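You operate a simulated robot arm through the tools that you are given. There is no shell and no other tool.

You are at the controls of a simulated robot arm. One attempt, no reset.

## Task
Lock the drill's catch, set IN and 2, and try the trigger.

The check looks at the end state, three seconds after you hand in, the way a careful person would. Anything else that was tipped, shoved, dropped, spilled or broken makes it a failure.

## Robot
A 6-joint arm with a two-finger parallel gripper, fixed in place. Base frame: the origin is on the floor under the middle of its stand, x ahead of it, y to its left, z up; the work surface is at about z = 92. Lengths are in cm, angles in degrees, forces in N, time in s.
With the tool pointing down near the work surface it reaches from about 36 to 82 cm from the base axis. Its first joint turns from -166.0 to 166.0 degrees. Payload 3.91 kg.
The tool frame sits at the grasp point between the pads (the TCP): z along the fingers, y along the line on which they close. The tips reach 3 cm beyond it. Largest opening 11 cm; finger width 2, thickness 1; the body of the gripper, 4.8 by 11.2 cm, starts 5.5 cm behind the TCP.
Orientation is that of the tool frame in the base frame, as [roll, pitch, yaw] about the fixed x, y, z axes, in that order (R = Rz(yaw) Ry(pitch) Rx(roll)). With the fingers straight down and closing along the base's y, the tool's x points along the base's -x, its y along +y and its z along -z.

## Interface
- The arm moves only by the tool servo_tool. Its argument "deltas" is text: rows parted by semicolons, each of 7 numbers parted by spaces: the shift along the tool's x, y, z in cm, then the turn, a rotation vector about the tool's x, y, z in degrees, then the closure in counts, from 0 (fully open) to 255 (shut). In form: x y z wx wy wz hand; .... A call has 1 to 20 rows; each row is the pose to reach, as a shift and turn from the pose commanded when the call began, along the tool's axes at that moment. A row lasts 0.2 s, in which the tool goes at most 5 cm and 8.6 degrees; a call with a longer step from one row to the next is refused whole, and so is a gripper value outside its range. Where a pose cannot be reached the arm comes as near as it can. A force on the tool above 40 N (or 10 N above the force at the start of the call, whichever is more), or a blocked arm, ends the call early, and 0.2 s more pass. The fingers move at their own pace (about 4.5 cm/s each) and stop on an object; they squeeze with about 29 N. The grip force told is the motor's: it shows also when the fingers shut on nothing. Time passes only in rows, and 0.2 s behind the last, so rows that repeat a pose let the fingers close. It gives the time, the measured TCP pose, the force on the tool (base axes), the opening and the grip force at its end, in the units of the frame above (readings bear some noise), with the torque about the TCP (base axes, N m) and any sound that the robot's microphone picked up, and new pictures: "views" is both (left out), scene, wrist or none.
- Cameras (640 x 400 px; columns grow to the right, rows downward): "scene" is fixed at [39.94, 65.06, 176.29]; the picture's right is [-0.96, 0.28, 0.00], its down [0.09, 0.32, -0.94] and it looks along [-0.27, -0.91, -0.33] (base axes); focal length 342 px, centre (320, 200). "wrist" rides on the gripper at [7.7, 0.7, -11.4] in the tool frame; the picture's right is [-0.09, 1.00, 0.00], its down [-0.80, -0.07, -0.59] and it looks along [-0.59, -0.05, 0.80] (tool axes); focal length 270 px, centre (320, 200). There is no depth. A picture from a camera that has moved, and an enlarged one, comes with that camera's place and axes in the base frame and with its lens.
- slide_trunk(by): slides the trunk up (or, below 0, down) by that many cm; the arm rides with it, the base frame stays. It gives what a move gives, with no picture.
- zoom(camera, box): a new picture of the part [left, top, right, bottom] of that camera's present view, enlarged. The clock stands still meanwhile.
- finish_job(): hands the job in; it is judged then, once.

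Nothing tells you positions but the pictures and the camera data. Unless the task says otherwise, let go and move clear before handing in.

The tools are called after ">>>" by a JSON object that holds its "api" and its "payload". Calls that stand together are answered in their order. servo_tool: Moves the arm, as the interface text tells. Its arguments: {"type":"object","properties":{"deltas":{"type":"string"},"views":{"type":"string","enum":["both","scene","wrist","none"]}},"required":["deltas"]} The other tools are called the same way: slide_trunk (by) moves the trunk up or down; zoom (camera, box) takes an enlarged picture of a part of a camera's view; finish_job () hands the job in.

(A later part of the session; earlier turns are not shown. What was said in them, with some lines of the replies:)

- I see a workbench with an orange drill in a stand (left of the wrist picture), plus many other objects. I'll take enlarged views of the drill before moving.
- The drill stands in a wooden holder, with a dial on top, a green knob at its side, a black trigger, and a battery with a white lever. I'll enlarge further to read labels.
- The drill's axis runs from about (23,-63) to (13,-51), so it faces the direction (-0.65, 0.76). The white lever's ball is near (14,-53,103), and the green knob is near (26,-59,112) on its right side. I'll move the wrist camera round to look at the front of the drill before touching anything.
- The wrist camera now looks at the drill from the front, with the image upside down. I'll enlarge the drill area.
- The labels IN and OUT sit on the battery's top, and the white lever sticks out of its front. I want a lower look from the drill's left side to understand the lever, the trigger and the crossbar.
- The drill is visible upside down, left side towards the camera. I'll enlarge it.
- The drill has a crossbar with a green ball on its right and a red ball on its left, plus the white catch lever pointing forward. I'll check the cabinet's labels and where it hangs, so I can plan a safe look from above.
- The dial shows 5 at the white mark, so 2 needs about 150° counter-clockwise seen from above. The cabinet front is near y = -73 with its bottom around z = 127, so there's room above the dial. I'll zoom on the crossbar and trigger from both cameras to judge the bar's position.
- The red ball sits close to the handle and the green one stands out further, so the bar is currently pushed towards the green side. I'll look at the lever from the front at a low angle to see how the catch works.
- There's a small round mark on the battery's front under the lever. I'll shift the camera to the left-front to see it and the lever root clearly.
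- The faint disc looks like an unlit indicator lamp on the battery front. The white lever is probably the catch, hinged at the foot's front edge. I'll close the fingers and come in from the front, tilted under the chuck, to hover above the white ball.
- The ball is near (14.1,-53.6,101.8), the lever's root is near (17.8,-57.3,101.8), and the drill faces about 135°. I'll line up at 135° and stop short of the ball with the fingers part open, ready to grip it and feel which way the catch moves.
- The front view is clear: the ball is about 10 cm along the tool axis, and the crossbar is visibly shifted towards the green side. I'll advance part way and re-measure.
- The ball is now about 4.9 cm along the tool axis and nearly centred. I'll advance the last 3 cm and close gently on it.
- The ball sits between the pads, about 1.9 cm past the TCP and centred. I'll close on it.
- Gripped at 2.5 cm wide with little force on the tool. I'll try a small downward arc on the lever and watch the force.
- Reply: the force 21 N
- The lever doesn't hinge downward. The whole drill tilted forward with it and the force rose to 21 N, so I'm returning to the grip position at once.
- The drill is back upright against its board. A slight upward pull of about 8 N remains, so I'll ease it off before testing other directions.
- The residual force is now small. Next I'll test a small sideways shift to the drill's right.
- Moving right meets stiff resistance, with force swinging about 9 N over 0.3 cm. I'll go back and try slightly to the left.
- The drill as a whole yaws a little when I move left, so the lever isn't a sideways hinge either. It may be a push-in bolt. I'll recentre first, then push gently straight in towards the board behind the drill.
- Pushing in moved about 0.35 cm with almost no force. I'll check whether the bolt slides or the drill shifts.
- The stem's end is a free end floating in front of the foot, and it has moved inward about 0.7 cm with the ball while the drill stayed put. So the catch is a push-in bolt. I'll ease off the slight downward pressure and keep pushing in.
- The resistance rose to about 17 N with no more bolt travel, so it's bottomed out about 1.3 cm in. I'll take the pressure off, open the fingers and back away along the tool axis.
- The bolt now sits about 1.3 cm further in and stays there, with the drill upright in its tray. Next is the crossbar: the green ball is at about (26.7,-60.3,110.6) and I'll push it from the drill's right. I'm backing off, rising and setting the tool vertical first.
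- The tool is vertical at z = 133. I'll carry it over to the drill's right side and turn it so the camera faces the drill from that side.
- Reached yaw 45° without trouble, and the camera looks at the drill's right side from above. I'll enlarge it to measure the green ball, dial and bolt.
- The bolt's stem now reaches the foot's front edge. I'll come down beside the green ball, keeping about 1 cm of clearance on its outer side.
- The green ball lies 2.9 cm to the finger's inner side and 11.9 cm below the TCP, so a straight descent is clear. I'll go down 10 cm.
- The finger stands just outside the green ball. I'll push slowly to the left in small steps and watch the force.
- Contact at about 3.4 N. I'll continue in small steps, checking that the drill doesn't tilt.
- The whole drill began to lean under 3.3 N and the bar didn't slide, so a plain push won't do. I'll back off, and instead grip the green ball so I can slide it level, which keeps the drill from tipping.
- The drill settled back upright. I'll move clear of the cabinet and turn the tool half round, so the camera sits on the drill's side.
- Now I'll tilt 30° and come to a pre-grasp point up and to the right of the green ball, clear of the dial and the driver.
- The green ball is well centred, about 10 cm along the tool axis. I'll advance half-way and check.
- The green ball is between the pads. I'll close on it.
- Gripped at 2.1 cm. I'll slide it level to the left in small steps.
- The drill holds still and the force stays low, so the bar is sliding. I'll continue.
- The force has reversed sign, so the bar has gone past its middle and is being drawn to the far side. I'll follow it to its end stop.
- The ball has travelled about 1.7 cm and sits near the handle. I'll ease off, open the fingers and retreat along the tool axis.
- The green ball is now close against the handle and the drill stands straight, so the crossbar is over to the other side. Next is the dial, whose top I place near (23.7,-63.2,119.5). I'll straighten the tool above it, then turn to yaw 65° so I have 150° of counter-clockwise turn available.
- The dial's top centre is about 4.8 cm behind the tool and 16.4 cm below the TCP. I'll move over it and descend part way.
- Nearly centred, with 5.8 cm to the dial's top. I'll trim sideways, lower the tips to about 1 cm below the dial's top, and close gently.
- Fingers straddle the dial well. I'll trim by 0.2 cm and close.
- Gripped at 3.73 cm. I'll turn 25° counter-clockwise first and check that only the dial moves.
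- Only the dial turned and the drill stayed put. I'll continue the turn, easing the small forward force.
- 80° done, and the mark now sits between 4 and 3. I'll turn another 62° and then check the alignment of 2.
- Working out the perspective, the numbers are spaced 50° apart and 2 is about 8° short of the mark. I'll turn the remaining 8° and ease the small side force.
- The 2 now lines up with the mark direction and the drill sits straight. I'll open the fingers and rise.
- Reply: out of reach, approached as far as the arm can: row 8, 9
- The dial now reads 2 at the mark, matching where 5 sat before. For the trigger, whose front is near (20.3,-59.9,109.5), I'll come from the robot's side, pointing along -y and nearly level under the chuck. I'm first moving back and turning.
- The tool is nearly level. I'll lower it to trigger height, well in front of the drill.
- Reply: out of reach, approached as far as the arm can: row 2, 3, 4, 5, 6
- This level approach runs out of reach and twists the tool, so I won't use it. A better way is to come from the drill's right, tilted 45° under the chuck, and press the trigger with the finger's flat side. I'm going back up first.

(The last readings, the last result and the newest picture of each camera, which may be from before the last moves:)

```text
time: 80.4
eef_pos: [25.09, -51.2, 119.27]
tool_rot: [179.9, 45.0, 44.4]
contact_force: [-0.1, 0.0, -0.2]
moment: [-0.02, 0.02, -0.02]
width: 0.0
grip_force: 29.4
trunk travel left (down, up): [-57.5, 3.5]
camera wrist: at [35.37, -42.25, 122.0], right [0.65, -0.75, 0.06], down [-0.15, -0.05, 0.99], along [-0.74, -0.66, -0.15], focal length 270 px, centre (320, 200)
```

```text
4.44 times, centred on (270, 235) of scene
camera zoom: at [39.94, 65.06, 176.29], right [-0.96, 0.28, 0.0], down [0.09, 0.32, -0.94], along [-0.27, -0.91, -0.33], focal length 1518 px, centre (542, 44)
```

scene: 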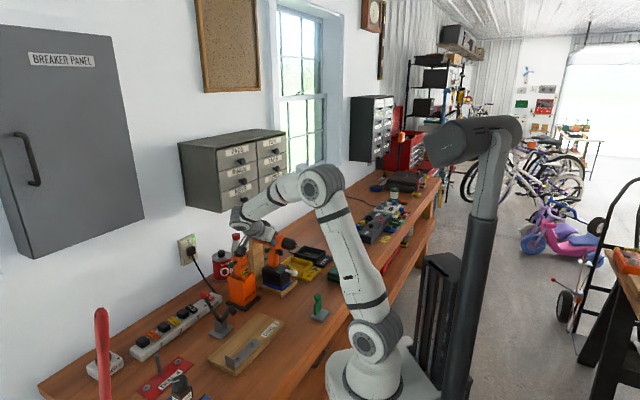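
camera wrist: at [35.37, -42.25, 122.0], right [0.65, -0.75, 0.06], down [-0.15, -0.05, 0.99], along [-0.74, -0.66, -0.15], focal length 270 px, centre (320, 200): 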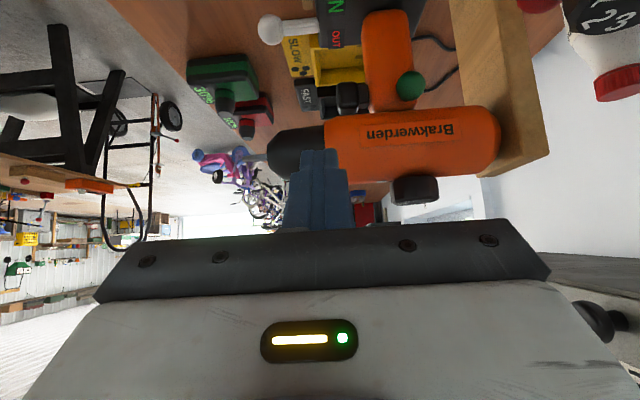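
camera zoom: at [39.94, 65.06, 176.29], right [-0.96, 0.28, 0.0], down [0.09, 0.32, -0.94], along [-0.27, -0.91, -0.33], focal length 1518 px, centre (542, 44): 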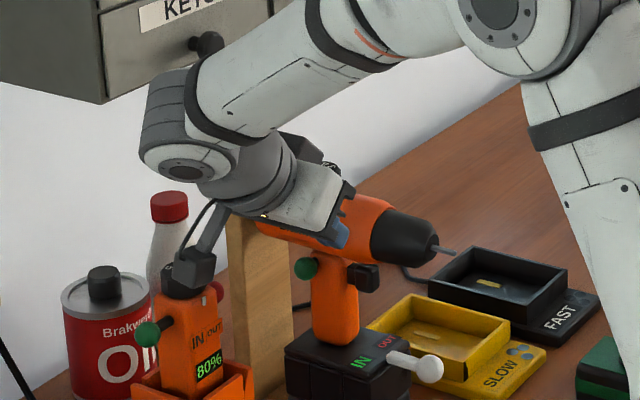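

The side view shows the trigger sits right under the drill's body, so a flatter approach is needed to pass under the chuck. I'll tilt to 60° and line up in front of the trigger, still off to the right.

>>> {"api": "servo_tool", "payload": {"deltas": "1.3 -0.12 0.92 0 -5 0 255; 2.6 -0.24 1.85 0 -10 0 255; 3.87 -0.36 2.77 0 -15 0 255; 3.87 -0.36 2.77 0 -15 0 255", "views": "wrist"}}

>>> {"api": "zoom", "payload": {"camera": "wrist", "box": [220, 60, 440, 230]}}

>>> {"api": "zoom", "payload": {"camera": "scene", "box": [210, 200, 330, 290]}}

```text
time: 81.4
eef_pos: [25.74, -50.51, 114.33]
tool_rot: [179.9, 60.2, 44.5]
contact_force: [-0.3, 0.4, 0.2]
moment: [0.02, 0.03, -0.01]
width: 0.0
grip_force: 29.2
trunk travel left (down, up): [-57.5, 3.5]
camera wrist: at [35.96, -41.33, 113.47], right [0.67, -0.74, 0.08], down [0.03, 0.13, 0.99], along [-0.74, -0.66, 0.11], focal length 270 px, centre (320, 200)
```

wrist: 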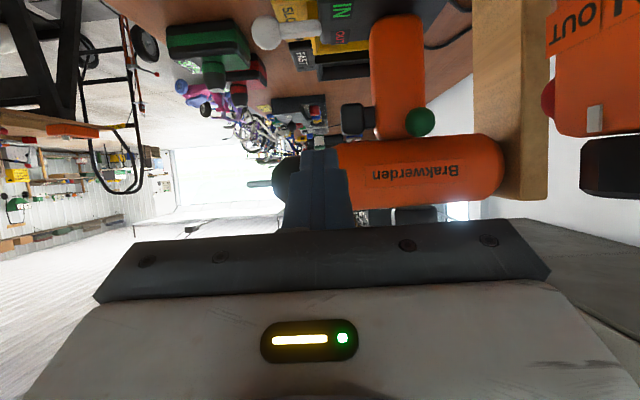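

```text
2.35 times, centred on (330, 145) of wrist
camera zoom: at [35.96, -41.33, 113.47], right [0.67, -0.74, 0.08], down [0.03, 0.13, 0.99], along [-0.74, -0.66, 0.11], focal length 636 px, centre (296, 329)
```

zoom: 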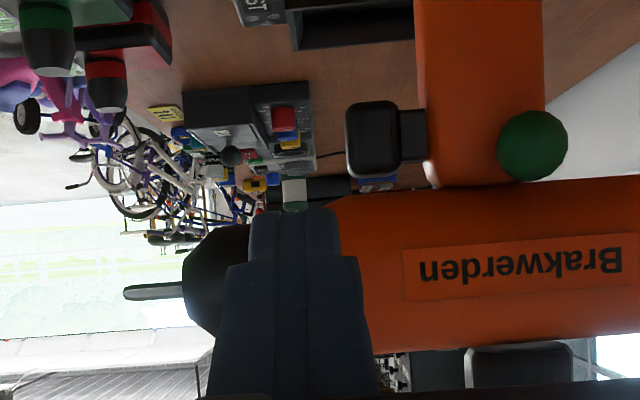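

```text
4.44 times, centred on (270, 245) of scene
camera zoom: at [39.94, 65.06, 176.29], right [-0.96, 0.28, 0.0], down [0.09, 0.32, -0.94], along [-0.27, -0.91, -0.33], focal length 1518 px, centre (542, 0)
```

zoom: 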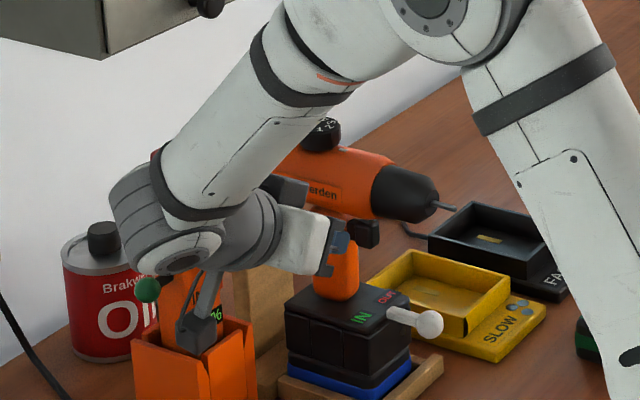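

The trigger's front is confirmed at (19.5,-59.2,109.2). I'll advance along the tool axis with the finger passing about 1.2 cm in front of the trigger.

>>> {"api": "servo_tool", "payload": {"deltas": "-0.1 -0.12 2.5 0 0 0 255; -0.2 -0.25 5 0 0 0 255; -0.3 -0.37 7 0 0 0 255; -0.3 -0.37 7 0 0 0 255", "views": "wrist"}}

>>> {"api": "zoom", "payload": {"camera": "wrist", "box": [220, 60, 440, 230]}}

>>> {"api": "zoom", "payload": {"camera": "scene", "box": [230, 210, 330, 290]}}

```text
time: 82.4
eef_pos: [20.9, -54.53, 111.19]
tool_rot: [180.0, 60.1, 44.6]
contact_force: [-0.2, 0.4, 0.5]
moment: [0.04, -0.01, -0.01]
width: 0.01
grip_force: 29.0
trunk travel left (down, up): [-57.5, 3.5]
camera wrist: at [31.29, -45.42, 110.28], right [0.67, -0.74, 0.08], down [0.03, 0.13, 0.99], along [-0.74, -0.66, 0.11], focal length 270 px, centre (320, 200)
```

wrist: 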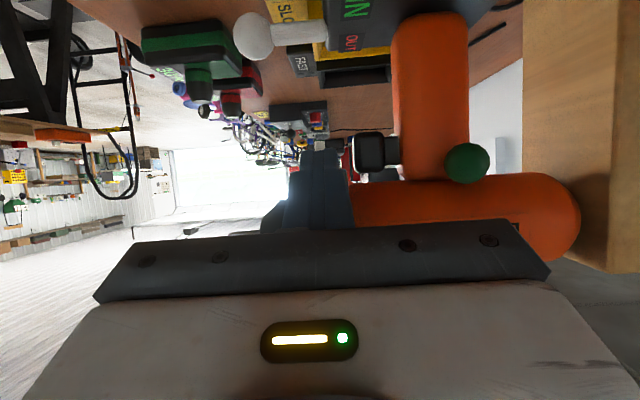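

```text
2.35 times, centred on (330, 145) of wrist
camera zoom: at [31.29, -45.42, 110.28], right [0.67, -0.74, 0.08], down [0.03, 0.13, 0.99], along [-0.74, -0.66, 0.11], focal length 636 px, centre (296, 329)
```

zoom: 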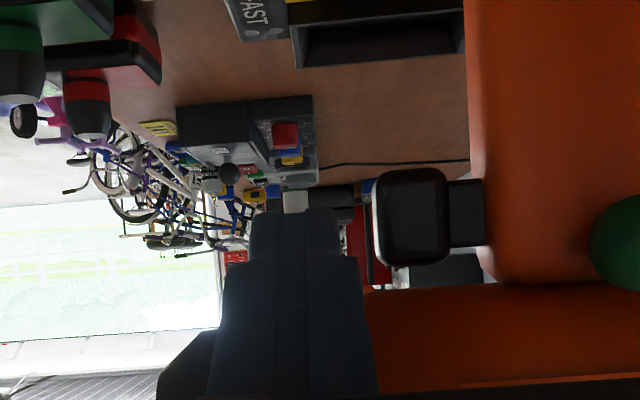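

```text
5.00 times, centred on (280, 250) of scene
camera zoom: at [39.94, 65.06, 176.29], right [-0.96, 0.28, 0.0], down [0.09, 0.32, -0.94], along [-0.27, -0.91, -0.33], focal length 1708 px, centre (520, -50)
```

zoom: 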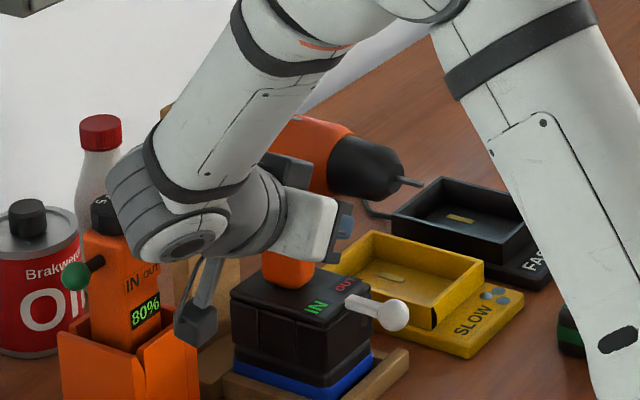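

>>> {"api": "servo_tool", "payload": {"deltas": "0.05 0 1.5 0 0 0 255; 0.07 0 2.9 0 0 0 255; 0.07 0 2.9 0 0 0 255", "views": "wrist"}}

>>> {"api": "zoom", "payload": {"camera": "wrist", "box": [220, 90, 440, 240]}}

>>> {"api": "zoom", "payload": {"camera": "scene", "box": [230, 210, 330, 290]}}

```text
time: 83.2
eef_pos: [18.98, -56.12, 109.76]
tool_rot: [179.9, 60.1, 44.5]
contact_force: [-0.1, -0.9, 0.5]
moment: [0.02, -0.04, 0.01]
width: 0.0
grip_force: 29.2
trunk travel left (down, up): [-57.5, 3.5]
camera wrist: at [29.46, -47.07, 108.84], right [0.67, -0.74, 0.08], down [0.03, 0.13, 0.99], along [-0.74, -0.66, 0.11], focal length 270 px, centre (320, 200)
```

wrist: 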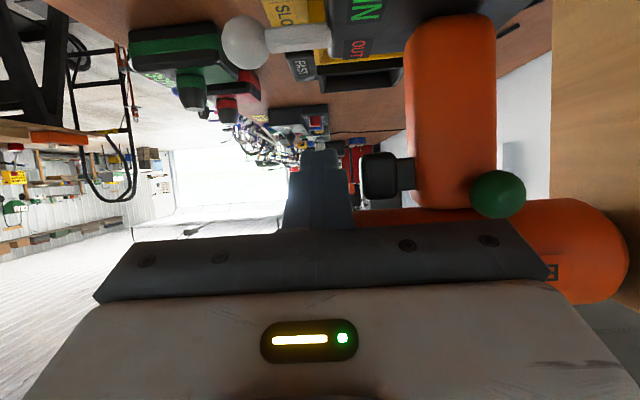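

```text
2.67 times, centred on (330, 165) of wrist
camera zoom: at [29.46, -47.07, 108.84], right [0.67, -0.74, 0.08], down [0.03, 0.13, 0.99], along [-0.74, -0.66, 0.11], focal length 721 px, centre (293, 293)
```

zoom: 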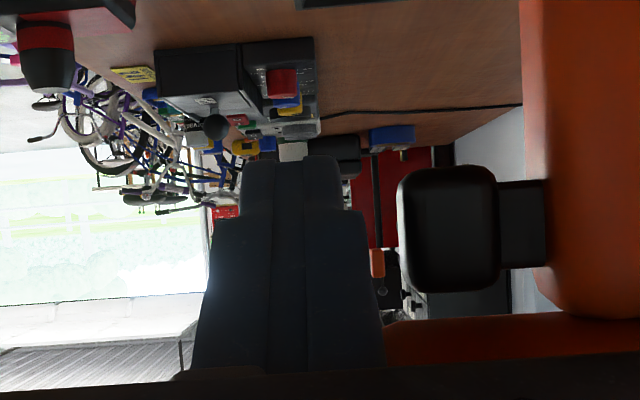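

```text
5.00 times, centred on (280, 250) of scene
camera zoom: at [39.94, 65.06, 176.29], right [-0.96, 0.28, 0.0], down [0.09, 0.32, -0.94], along [-0.27, -0.91, -0.33], focal length 1708 px, centre (520, -50)
```

zoom: 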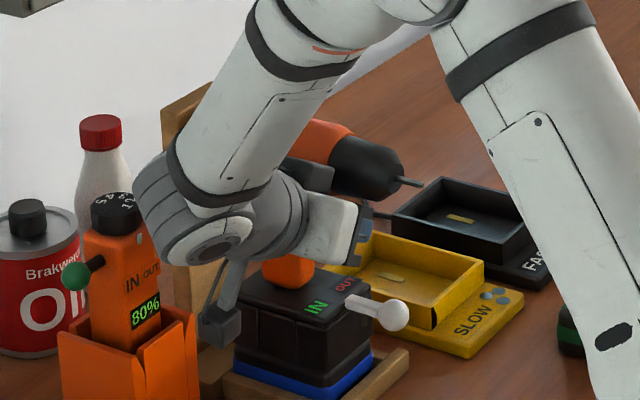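

The finger is in front of the trigger with about 1.2 cm to go. I'll close the gap and then press in small steps, listening for the motor.

>>> {"api": "servo_tool", "payload": {"deltas": "0 0.4 0 0 0 0 255; 0 0.8 0 0 0 0 255; 0 1.1 0 0 0 0 255; 0 1.1 0 0 0 0 255", "views": "none"}}

>>> {"api": "servo_tool", "payload": {"deltas": "0 0.15 0 0 0 0 255; 0 0.3 0 0 0 0 255; 0 0.3 0 0 0 0 255", "views": "wrist"}}

>>> {"api": "zoom", "payload": {"camera": "wrist", "box": [220, 90, 440, 240]}}

```text
time: 84.2
eef_pos: [19.87, -56.86, 109.68]
tool_rot: [-180.0, 60.0, 44.6]
contact_force: [0.6, -0.3, 0.3]
moment: [0.0, 0.0, -0.02]
width: 0.0
grip_force: 29.6
trunk travel left (down, up): [-57.5, 3.5]
```

```text
time: 85.0
eef_pos: [20.07, -57.15, 109.75]
tool_rot: [-179.9, 60.1, 44.6]
contact_force: [-0.2, 0.0, -0.6]
moment: [-0.02, 0.0, 0.0]
width: 0.0
grip_force: 29.0
trunk travel left (down, up): [-57.5, 3.5]
camera wrist: at [30.46, -48.0, 108.83], right [0.67, -0.74, 0.08], down [0.03, 0.13, 0.99], along [-0.74, -0.66, 0.11], focal length 270 px, centre (320, 200)
```

wrist: 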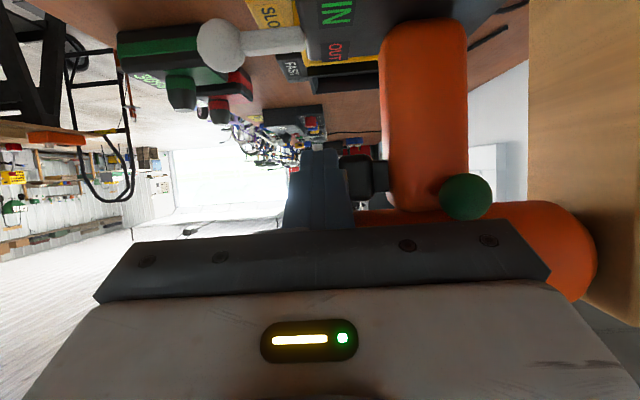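

```text
2.67 times, centred on (330, 165) of wrist
camera zoom: at [30.46, -48.0, 108.83], right [0.67, -0.74, 0.08], down [0.03, 0.13, 0.99], along [-0.74, -0.66, 0.11], focal length 721 px, centre (293, 293)
```

zoom: 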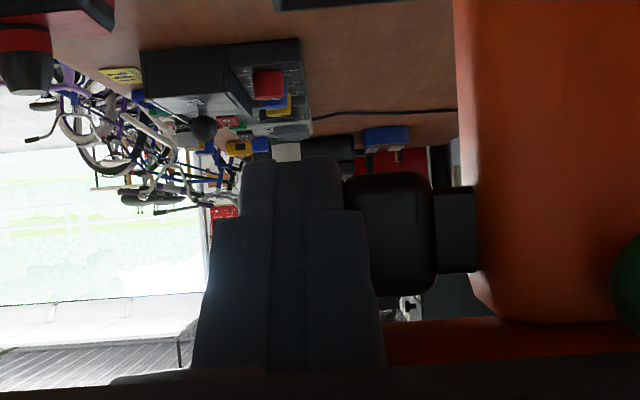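

>>> {"api": "servo_tool", "payload": {"deltas": "0 0.1 0 0 0 0 255; 0 0.2 0 0 0 0 255; 0 0.3 0 0 0 0 255; 0 0.3 0 0 0 0 255", "views": "none"}}

>>> {"api": "zoom", "payload": {"camera": "wrist", "box": [220, 90, 440, 240]}}

```text
time: 86.0
eef_pos: [20.28, -57.48, 109.75]
tool_rot: [179.9, 60.2, 44.6]
contact_force: [-0.8, 0.0, 0.8]
moment: [0.0, -0.01, 0.01]
width: 0.0
grip_force: 28.9
trunk travel left (down, up): [-57.5, 3.5]
```

```text
2.67 times, centred on (330, 165) of wrist
camera zoom: at [30.68, -48.26, 108.79], right [0.67, -0.74, 0.08], down [0.03, 0.13, 0.99], along [-0.74, -0.66, 0.11], focal length 721 px, centre (293, 293)
```

zoom: 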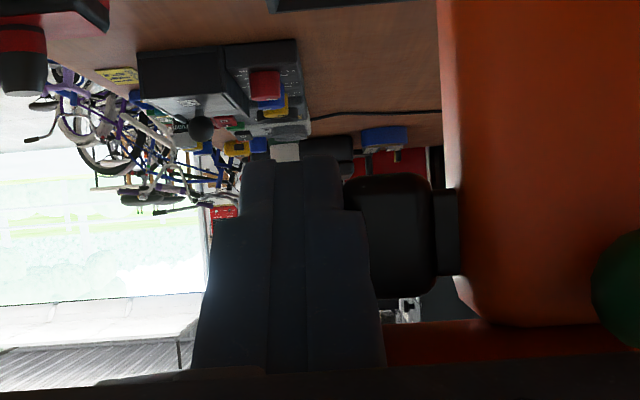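

The trigger has started to move in with hardly any force. I'll keep pressing.

>>> {"api": "servo_tool", "payload": {"deltas": "0 0.1 0 0 0 0 255; 0 0.2 0 0 0 0 255; 0 0.3 0 0 0 0 255; 0 0.3 0 0 0 0 255; 0 0.3 0 0 0 0 255", "views": "none"}}

>>> {"api": "zoom", "payload": {"camera": "wrist", "box": [220, 90, 440, 240]}}

>>> {"api": "zoom", "payload": {"camera": "scene", "box": [250, 225, 310, 270]}}

```text
time: 87.2
eef_pos: [20.51, -57.62, 109.73]
tool_rot: [180.0, 60.1, 44.5]
contact_force: [-0.8, 0.3, 0.4]
moment: [0.02, 0.0, -0.07]
width: 0.0
grip_force: 29.3
trunk travel left (down, up): [-57.5, 3.5]
```

```text
2.67 times, centred on (330, 165) of wrist
camera zoom: at [30.9, -48.43, 108.81], right [0.67, -0.74, 0.08], down [0.03, 0.13, 0.99], along [-0.74, -0.66, 0.11], focal length 721 px, centre (293, 293)
```

zoom: 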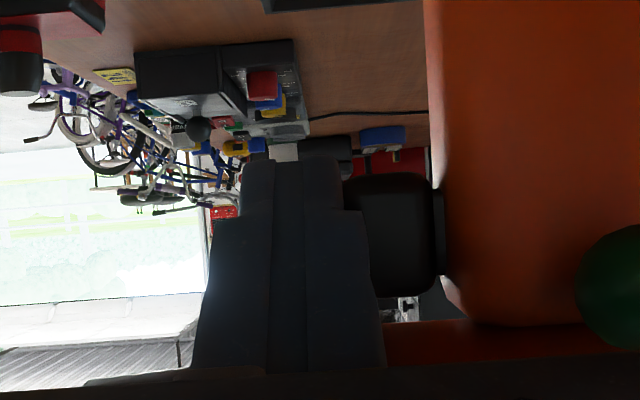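

```text
8.89 times, centred on (280, 248) of scene
camera zoom: at [39.94, 65.06, 176.29], right [-0.96, 0.28, 0.0], down [0.09, 0.32, -0.94], along [-0.27, -0.91, -0.33], focal length 3036 px, centre (676, -222)
```

zoom: 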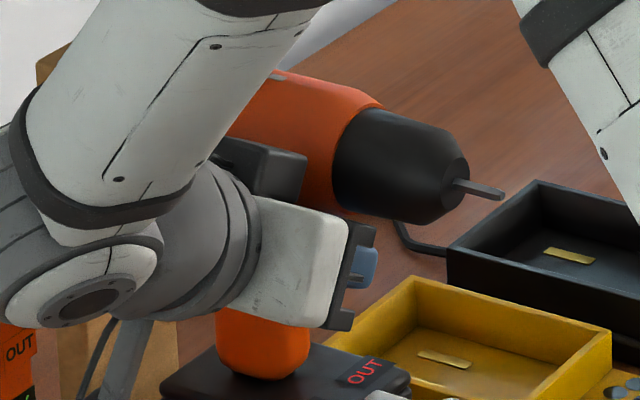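

>>> {"api": "servo_tool", "payload": {"deltas": "0 0.1 0 0 0 0 255; 0 0.2 0 0 0 0 255; 0 0.3 0 0 0 0 255; 0 0.3 0 0 0 0 255; 0 0.3 0 0 0 0 255", "views": "none"}}

>>> {"api": "zoom", "payload": {"camera": "wrist", "box": [220, 90, 440, 240]}}

>>> {"api": "zoom", "payload": {"camera": "scene", "box": [280, 235, 310, 255]}}

```text
time: 88.4
eef_pos: [20.59, -57.74, 109.81]
tool_rot: [179.9, 60.0, 44.5]
contact_force: [-1.9, 1.6, 0.6]
moment: [0.0, 0.03, -0.07]
width: 0.03
grip_force: 28.9
trunk travel left (down, up): [-57.5, 3.5]
```

```text
2.67 times, centred on (330, 165) of wrist
camera zoom: at [31.07, -48.59, 108.81], right [0.67, -0.74, 0.08], down [0.03, 0.13, 0.99], along [-0.74, -0.66, 0.11], focal length 721 px, centre (293, 293)
```

zoom: 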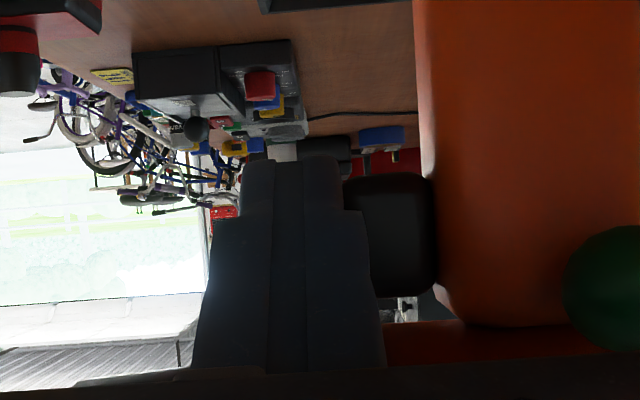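

```text
16.00 times, centred on (295, 245) of scene
camera zoom: at [39.94, 65.06, 176.29], right [-0.96, 0.28, 0.0], down [0.09, 0.32, -0.94], along [-0.27, -0.91, -0.33], focal length 5464 px, centre (720, -520)
```

zoom: 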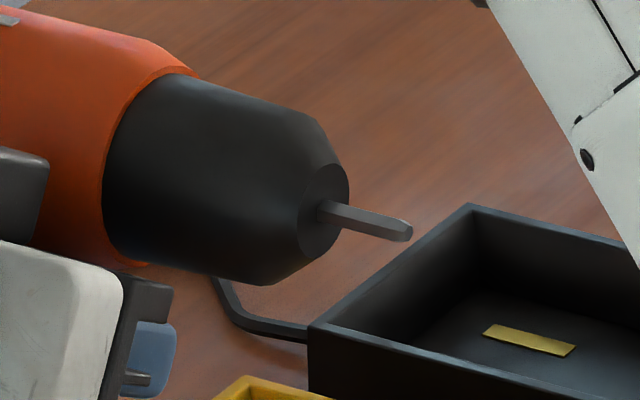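

The trigger looks fully in at 2.5 N but there's no motor sound yet. I'll press slightly more and hold.

>>> {"api": "servo_tool", "payload": {"deltas": "0 0.1 0 0 0 0 255; 0 0.2 0 0 0 0 255; 0 0.2 0 0 0 0 255; 0 0.2 0 0 0 0 255; 0 0.2 0 0 0 0 255", "views": "none"}}

>>> {"api": "zoom", "payload": {"camera": "scene", "box": [280, 235, 310, 255]}}

>>> {"api": "zoom", "payload": {"camera": "wrist", "box": [220, 20, 500, 240]}}

```text
time: 89.6
eef_pos: [20.83, -57.91, 109.71]
tool_rot: [179.9, 60.2, 44.5]
contact_force: [-2.6, 2.3, 0.2]
moment: [0.0, 0.05, -0.01]
width: 0.0
grip_force: 28.7
trunk travel left (down, up): [-57.5, 3.5]
```

```text
16.00 times, centred on (295, 245) of scene
camera zoom: at [39.94, 65.06, 176.29], right [-0.96, 0.28, 0.0], down [0.09, 0.32, -0.94], along [-0.27, -0.91, -0.33], focal length 5464 px, centre (720, -520)
```

zoom: 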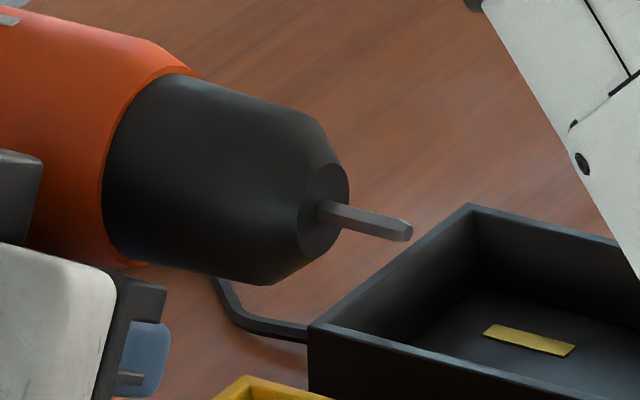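

```text
1.82 times, centred on (360, 130) of wrist
camera zoom: at [31.2, -48.76, 108.74], right [0.67, -0.74, 0.08], down [0.03, 0.13, 0.99], along [-0.74, -0.66, 0.11], focal length 491 px, centre (247, 327)
```

zoom: 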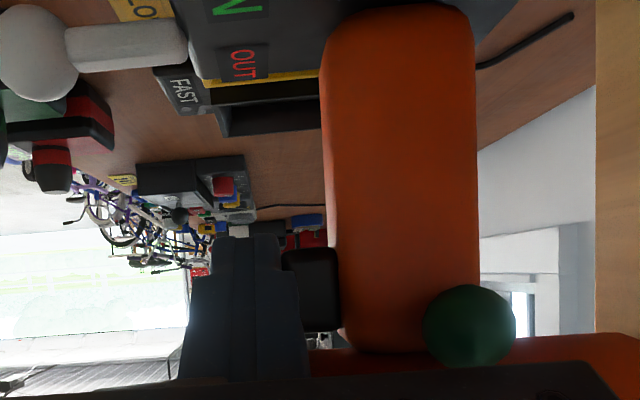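

>>> {"api": "servo_tool", "payload": {"deltas": "0 0.1 0 0 0 0 255; 0 0.2 0 0 0 0 255; 0 0.3 0 0 0 0 255; 0 0.3 0 0 0 0 255; 0 0.3 0 0 0 0 255", "views": "none"}}

>>> {"api": "zoom", "payload": {"camera": "wrist", "box": [220, 20, 500, 240]}}

>>> {"api": "zoom", "payload": {"camera": "scene", "box": [280, 235, 310, 255]}}

```text
time: 90.8
eef_pos: [21.0, -58.17, 109.76]
tool_rot: [-179.9, 60.2, 44.5]
contact_force: [-4.6, 2.0, -0.3]
moment: [-0.03, 0.04, -0.09]
width: 0.0
grip_force: 28.8
trunk travel left (down, up): [-57.5, 3.5]
```

```text
1.82 times, centred on (360, 130) of wrist
camera zoom: at [31.46, -48.95, 108.81], right [0.67, -0.74, 0.08], down [0.03, 0.13, 0.99], along [-0.74, -0.66, 0.11], focal length 491 px, centre (247, 327)
```

zoom: 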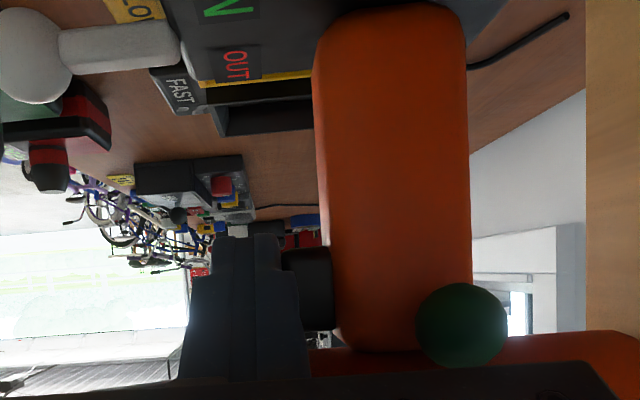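

```text
16.00 times, centred on (295, 245) of scene
camera zoom: at [39.94, 65.06, 176.29], right [-0.96, 0.28, 0.0], down [0.09, 0.32, -0.94], along [-0.27, -0.91, -0.33], focal length 5464 px, centre (720, -520)
```

zoom: 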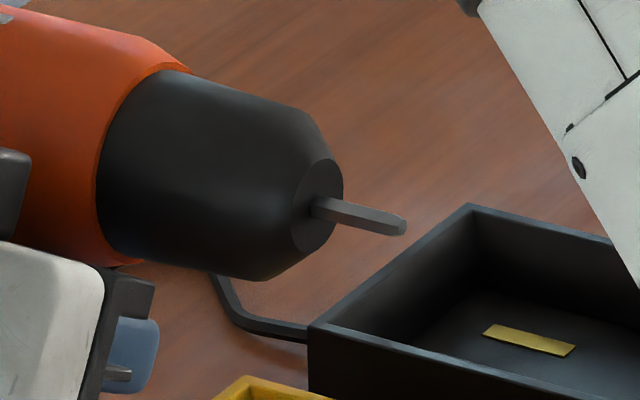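

The trigger is bottomed out at about 5 N and the drill still isn't running. While I hold it, I'll look at the battery lamp and the bolt.

>>> {"api": "zoom", "payload": {"camera": "scene", "box": [262, 256, 306, 288]}}

>>> {"api": "zoom", "payload": {"camera": "wrist", "box": [190, 0, 400, 130]}}

```text
12.50 times, centred on (284, 272) of scene
camera zoom: at [39.94, 65.06, 176.29], right [-0.96, 0.28, 0.0], down [0.09, 0.32, -0.94], along [-0.27, -0.91, -0.33], focal length 4269 px, centre (770, -700)
```

zoom: 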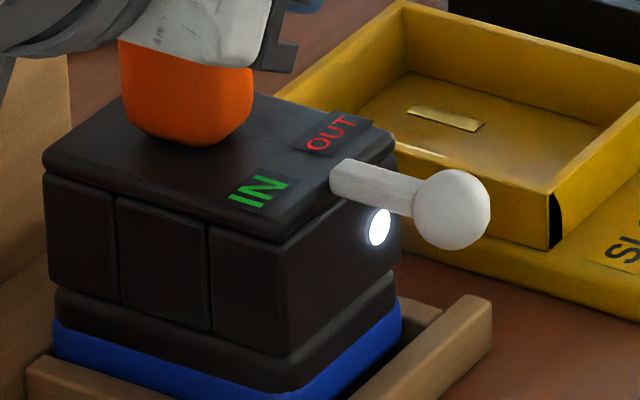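

```text
3.05 times, centred on (295, 65) of wrist
camera zoom: at [31.46, -48.95, 108.81], right [0.67, -0.74, 0.08], down [0.03, 0.13, 0.99], along [-0.74, -0.66, 0.11], focal length 824 px, centre (396, 611)
```

zoom: 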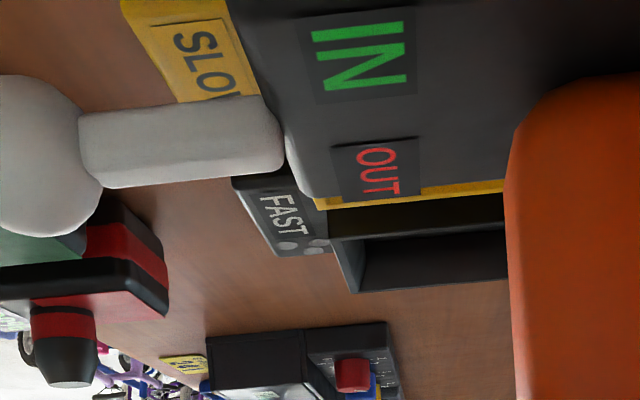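

The battery lamp is now lit white, so the drill responds to the trigger. I'll hold it a moment and watch the bit for rotation.

>>> {"api": "servo_tool", "payload": {"deltas": "0 0 0 0 0 0 255; 0 0 0 0 0 0 255; 0 0 0 0 0 0 255", "views": "none"}}

>>> {"api": "zoom", "payload": {"camera": "scene", "box": [286, 240, 304, 252]}}

>>> {"api": "zoom", "payload": {"camera": "scene", "box": [262, 256, 306, 288]}}

```text
time: 91.6
eef_pos: [21.06, -58.12, 109.71]
tool_rot: [179.8, 60.1, 44.5]
contact_force: [-3.5, 3.4, 0.4]
moment: [0.03, 0.05, -0.07]
width: 0.01
grip_force: 29.5
trunk travel left (down, up): [-57.5, 3.5]
```

```text
16.00 times, centred on (295, 246) of scene
camera zoom: at [39.94, 65.06, 176.29], right [-0.96, 0.28, 0.0], down [0.09, 0.32, -0.94], along [-0.27, -0.91, -0.33], focal length 5464 px, centre (720, -536)
```

zoom: 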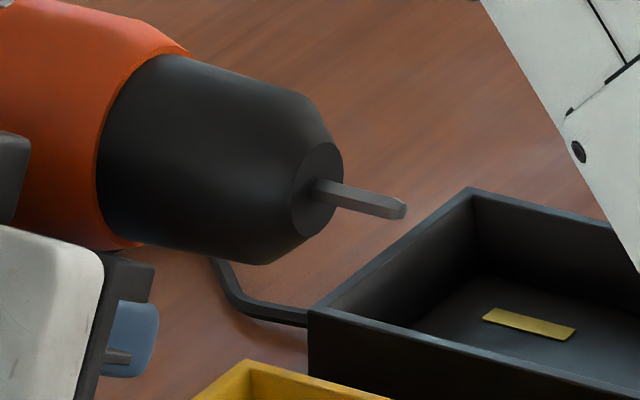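

```text
12.50 times, centred on (284, 272) of scene
camera zoom: at [39.94, 65.06, 176.29], right [-0.96, 0.28, 0.0], down [0.09, 0.32, -0.94], along [-0.27, -0.91, -0.33], focal length 4269 px, centre (770, -700)
```

zoom: 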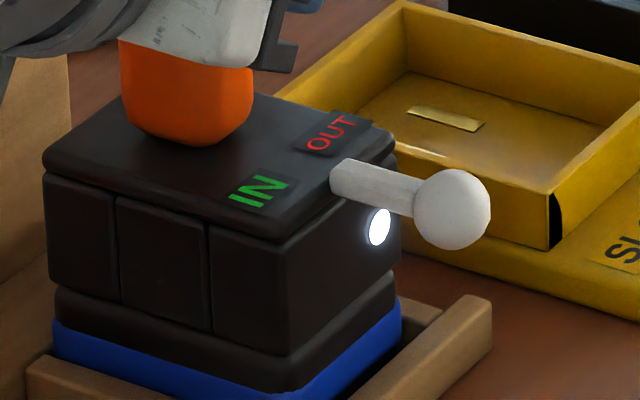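

>>> {"api": "servo_tool", "payload": {"deltas": "0 0 0 0 0 0 255", "views": "none"}}

>>> {"api": "zoom", "payload": {"camera": "scene", "box": [292, 242, 301, 248]}}

>>> {"api": "servo_tool", "payload": {"deltas": "0 0 0 0 0 0 255; 0 0 0 0 0 0 255", "views": "none"}}

>>> {"api": "zoom", "payload": {"camera": "scene", "box": [292, 242, 301, 248]}}

```text
time: 92.0
eef_pos: [21.1, -58.12, 109.8]
tool_rot: [179.9, 60.0, 44.5]
contact_force: [-3.3, 2.8, -1.1]
moment: [0.07, 0.03, -0.11]
width: 0.0
grip_force: 28.8
trunk travel left (down, up): [-57.5, 3.5]
```

```text
16.00 times, centred on (296, 245) of scene
camera zoom: at [39.94, 65.06, 176.29], right [-0.96, 0.28, 0.0], down [0.09, 0.32, -0.94], along [-0.27, -0.91, -0.33], focal length 5464 px, centre (696, -520)
```

zoom: 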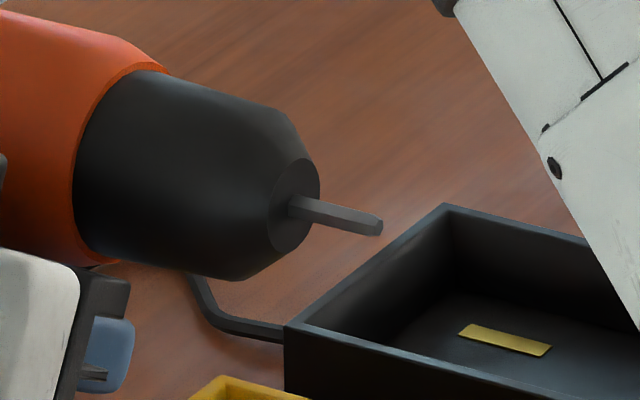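

```text
time: 92.6
eef_pos: [21.09, -58.11, 109.73]
tool_rot: [179.9, 60.1, 44.5]
contact_force: [-3.8, 3.0, -0.3]
moment: [0.04, 0.01, -0.05]
width: 0.02
grip_force: 29.1
trunk travel left (down, up): [-57.5, 3.5]
```

```text
16.00 times, centred on (296, 245) of scene
camera zoom: at [39.94, 65.06, 176.29], right [-0.96, 0.28, 0.0], down [0.09, 0.32, -0.94], along [-0.27, -0.91, -0.33], focal length 5464 px, centre (696, -520)
```

zoom: 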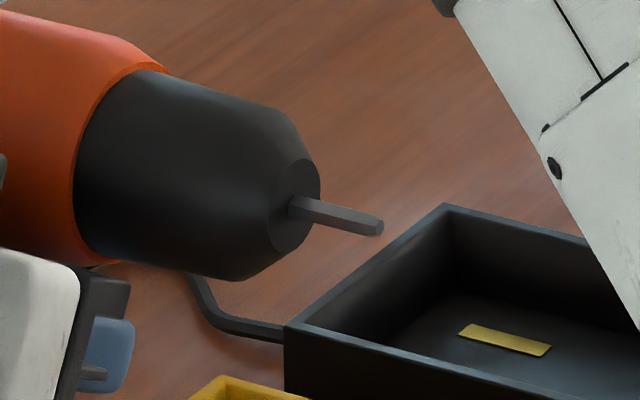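

The bit's facets differ between the two looks and the lamp is steadily lit, so the drill is running and the trigger works. I'll release the trigger and withdraw along the same path.

>>> {"api": "servo_tool", "payload": {"deltas": "0 -0.5 0 0 0 0 255; 0 -1.2 0 0 0 0 255; 0 -1.9 0 0 0 0 255; 0 -2.3 0 0 0 0 255; 0 -2.3 0 0 0 0 255", "views": "none"}}

>>> {"api": "zoom", "payload": {"camera": "wrist", "box": [220, 90, 440, 240]}}

>>> {"api": "servo_tool", "payload": {"deltas": "0 0 -2.5 0 0 0 255; 0 0 -6 0 0 0 255; 0 0 -10 0 0 0 255; 0 0 -14 0 0 0 255; 0 0 -14 0 0 0 255", "views": "both"}}

>>> {"api": "zoom", "payload": {"camera": "scene", "box": [240, 215, 320, 295]}}

```text
time: 93.8
eef_pos: [19.51, -56.52, 109.84]
tool_rot: [179.8, 60.1, 44.5]
contact_force: [-0.4, 0.3, -0.3]
moment: [0.03, 0.0, -0.02]
width: 0.0
grip_force: 29.1
trunk travel left (down, up): [-57.5, 3.5]
```

```text
2.67 times, centred on (330, 165) of wrist
camera zoom: at [29.84, -47.35, 108.76], right [0.67, -0.74, 0.08], down [0.03, 0.13, 0.99], along [-0.74, -0.66, 0.11], focal length 721 px, centre (293, 293)
```

zoom: 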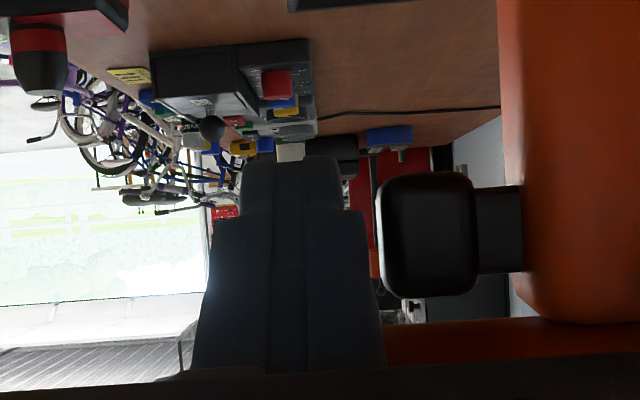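

```text
time: 95.0
eef_pos: [28.23, -48.1, 116.55]
tool_rot: [179.9, 60.0, 44.6]
contact_force: [0.0, 0.5, 0.9]
moment: [0.04, 0.03, 0.0]
width: 0.0
grip_force: 29.0
trunk travel left (down, up): [-57.5, 3.5]
camera wrist: at [38.54, -39.04, 115.68], right [0.67, -0.74, 0.08], down [0.03, 0.13, 0.99], along [-0.74, -0.66, 0.11], focal length 270 px, centre (320, 200)
```

scene: 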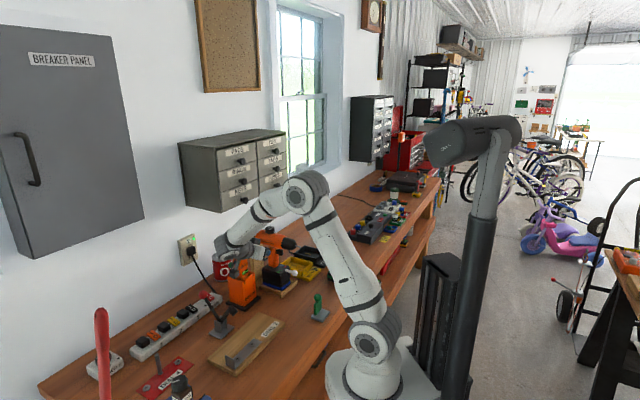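
wrist: 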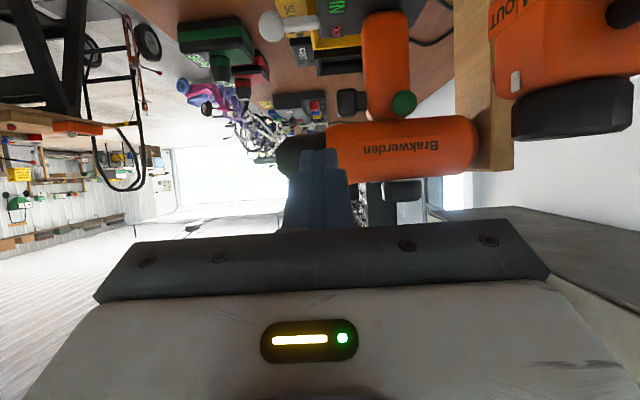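

```text
5.00 times, centred on (280, 255) of scene
camera zoom: at [39.94, 65.06, 176.29], right [-0.96, 0.28, 0.0], down [0.09, 0.32, -0.94], along [-0.27, -0.91, -0.33], focal length 1708 px, centre (520, -75)
```

zoom: 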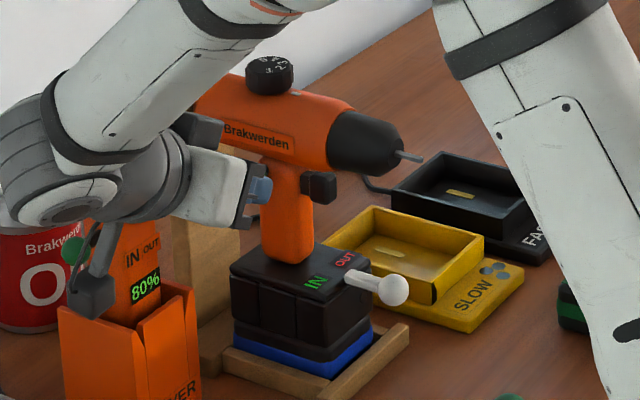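

The trigger sprang back out and the lamp is off. I'll rise clear and inspect the final state.

>>> {"api": "servo_tool", "payload": {"deltas": "-3.5 0 -3 0 0 0 255; -7 0 -6 0 0 0 255; -10.5 0 -9 0 0 0 255; -14 0 -12 0 0 0 200; -17 0 -14.5 0 0 0 127; -17 0 -14.5 0 0 0 127", "views": "scene"}}

>>> {"api": "zoom", "payload": {"camera": "scene", "box": [210, 215, 330, 305]}}

>>> {"api": "zoom", "payload": {"camera": "scene", "box": [250, 220, 310, 262]}}

>>> {"api": "zoom", "payload": {"camera": "scene", "box": [258, 225, 284, 242]}}

>>> {"api": "zoom", "payload": {"camera": "scene", "box": [262, 256, 306, 288]}}

```text
time: 96.4
eef_pos: [31.33, -45.23, 138.81]
tool_rot: [-180.0, 60.2, 44.5]
contact_force: [0.1, 0.7, 0.3]
moment: [0.02, 0.0, -0.01]
width: 5.51
grip_force: 0.0
trunk travel left (down, up): [-57.5, 3.5]
```

scene: 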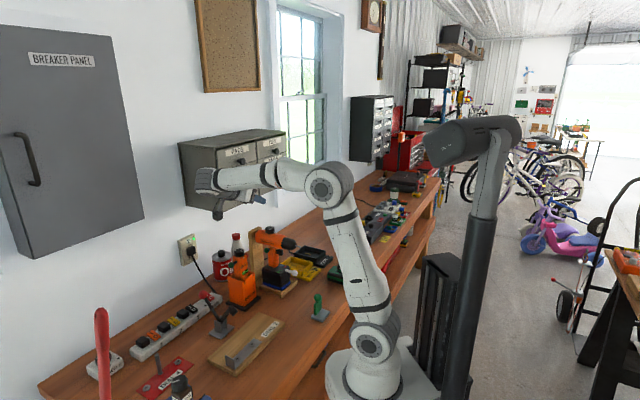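

```text
4.44 times, centred on (270, 260) of scene
camera zoom: at [39.94, 65.06, 176.29], right [-0.96, 0.28, 0.0], down [0.09, 0.32, -0.94], along [-0.27, -0.91, -0.33], focal length 1518 px, centre (542, -67)
```

zoom: 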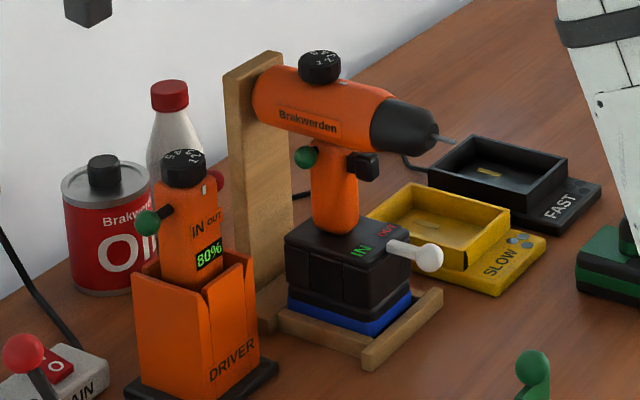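

```text
9.52 times, centred on (280, 241) of scene
camera zoom: at [39.94, 65.06, 176.29], right [-0.96, 0.28, 0.0], down [0.09, 0.32, -0.94], along [-0.27, -0.91, -0.33], focal length 3253 px, centre (701, -190)
```

zoom: 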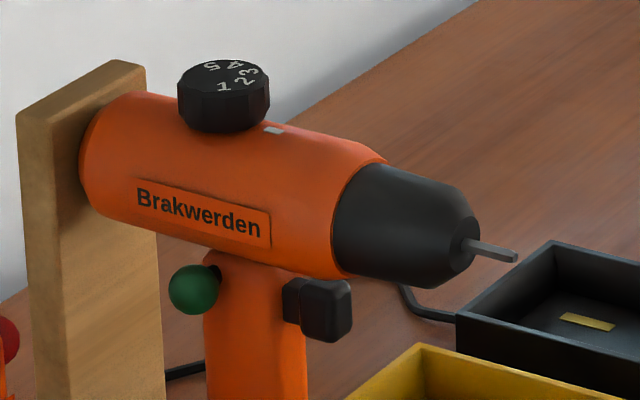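

```text
16.00 times, centred on (271, 234) of scene
camera zoom: at [39.94, 65.06, 176.29], right [-0.96, 0.28, 0.0], down [0.09, 0.32, -0.94], along [-0.27, -0.91, -0.33], focal length 5464 px, centre (1104, -336)
```

zoom: 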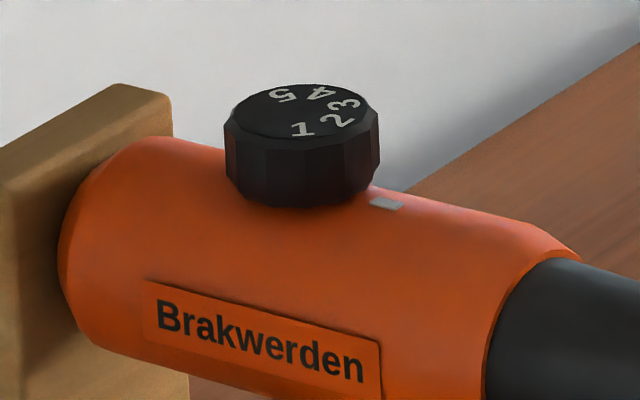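

```text
12.50 times, centred on (284, 272) of scene
camera zoom: at [39.94, 65.06, 176.29], right [-0.96, 0.28, 0.0], down [0.09, 0.32, -0.94], along [-0.27, -0.91, -0.33], focal length 4269 px, centre (770, -700)
```

zoom: 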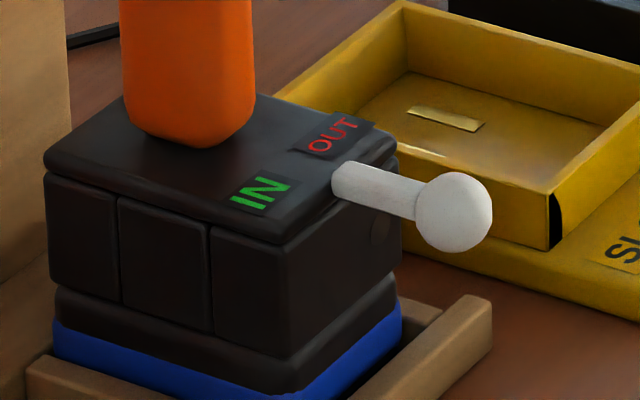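

The dial shows 2 at its mark, the crossbar mirrors its starting position (green end in), the bolt is in, the lamp is off, and the neighbours look undisturbed. I'll move the arm further clear and take a last look round.

>>> {"api": "servo_tool", "payload": {"deltas": "0 -3.3 0 0 7 0 127; 0 -6.6 0 0 14 0 127; 0 -10 0 0 21 0 127; 0 -10 0 0 28 0 127; 0 -10 0 0 35 0 127; 0 -10 0 0 35 0 127", "views": "both"}}

>>> {"api": "zoom", "payload": {"camera": "scene", "box": [60, 200, 380, 400]}}

>>> {"api": "zoom", "payload": {"camera": "wrist", "box": [240, 20, 480, 220]}}

```text
time: 97.8
eef_pos: [24.18, -38.15, 138.68]
tool_rot: [-180.0, 25.2, 44.6]
contact_force: [0.1, -0.3, 0.0]
moment: [0.02, 0.03, 0.01]
width: 5.55
grip_force: 0.0
trunk travel left (down, up): [-57.5, 3.5]
camera wrist: at [33.12, -30.23, 145.83], right [0.64, -0.77, 0.04], down [-0.39, -0.28, 0.88], along [-0.66, -0.58, -0.48], focal length 270 px, centre (320, 200)
```

scene: 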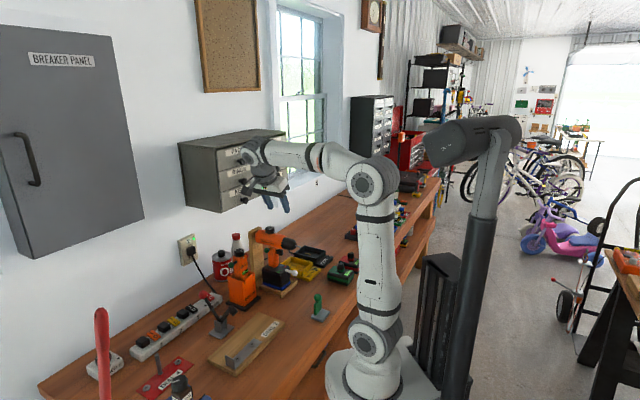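
wrist: 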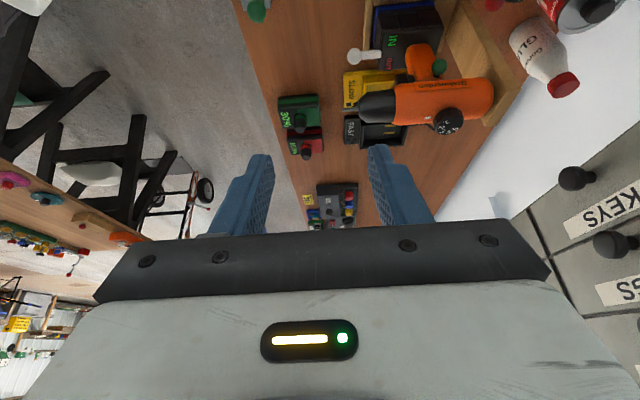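

```text
2.00 times, centred on (220, 300) of scene
camera zoom: at [39.94, 65.06, 176.29], right [-0.96, 0.28, 0.0], down [0.09, 0.32, -0.94], along [-0.27, -0.91, -0.33], focal length 683 px, centre (520, 0)
```

zoom: 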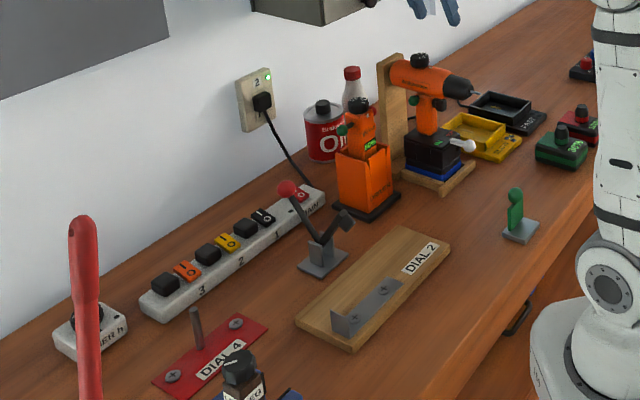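

```text
2.00 times, centred on (360, 120) of wrist
camera zoom: at [33.12, -30.23, 145.83], right [0.64, -0.77, 0.04], down [-0.39, -0.28, 0.88], along [-0.66, -0.58, -0.48], focal length 541 px, centre (240, 360)
```

zoom: 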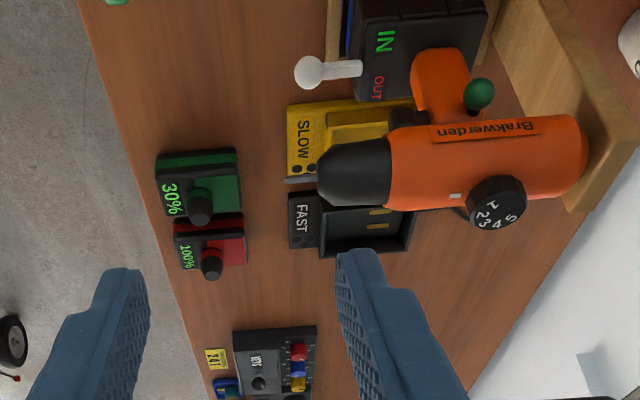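

Everything stands in its place: bolt in, green end of the crossbar pushed in, dial on 2, trigger tried and released, gripper clear. I'm handing in the job.

>>> {"api": "finish_job", "payload": {}}

```text
The job is handed in.
```

I've handed the job in with the catch locked, the direction set to IN, the dial on 2 and the trigger tried. The one setting I couldn't confirm is IN.

- **Catch:** the white knob turned out to be a push-in bolt. I pushed it in about 1.3 cm until it stopped, and it stayed there.
- **Direction:** I took IN to mean the green end of the crossbar pushed in, since the green "IN" label is on that side. The bar slid fully across and stayed. I had no way to check which way the bit actually turns, so this is my reading of the markings.
- **Dial:** I turned it from 5 to 2. The 2 now sits at the white mark where the 5 was.
- **Trigger:** when I pressed it all the way, the battery's lamp lit and the bit seemed to turn between looks, though the microphone picked up no motor sound. I released it; it sprang back and the lamp went out.

While finding out how the catch and crossbar moved, I briefly tilted and nudged the drill. It settled back upright in its tray, within about a millimetre of where it started. Nothing else on the bench looked disturbed, and the arm is clear with the gripper open.
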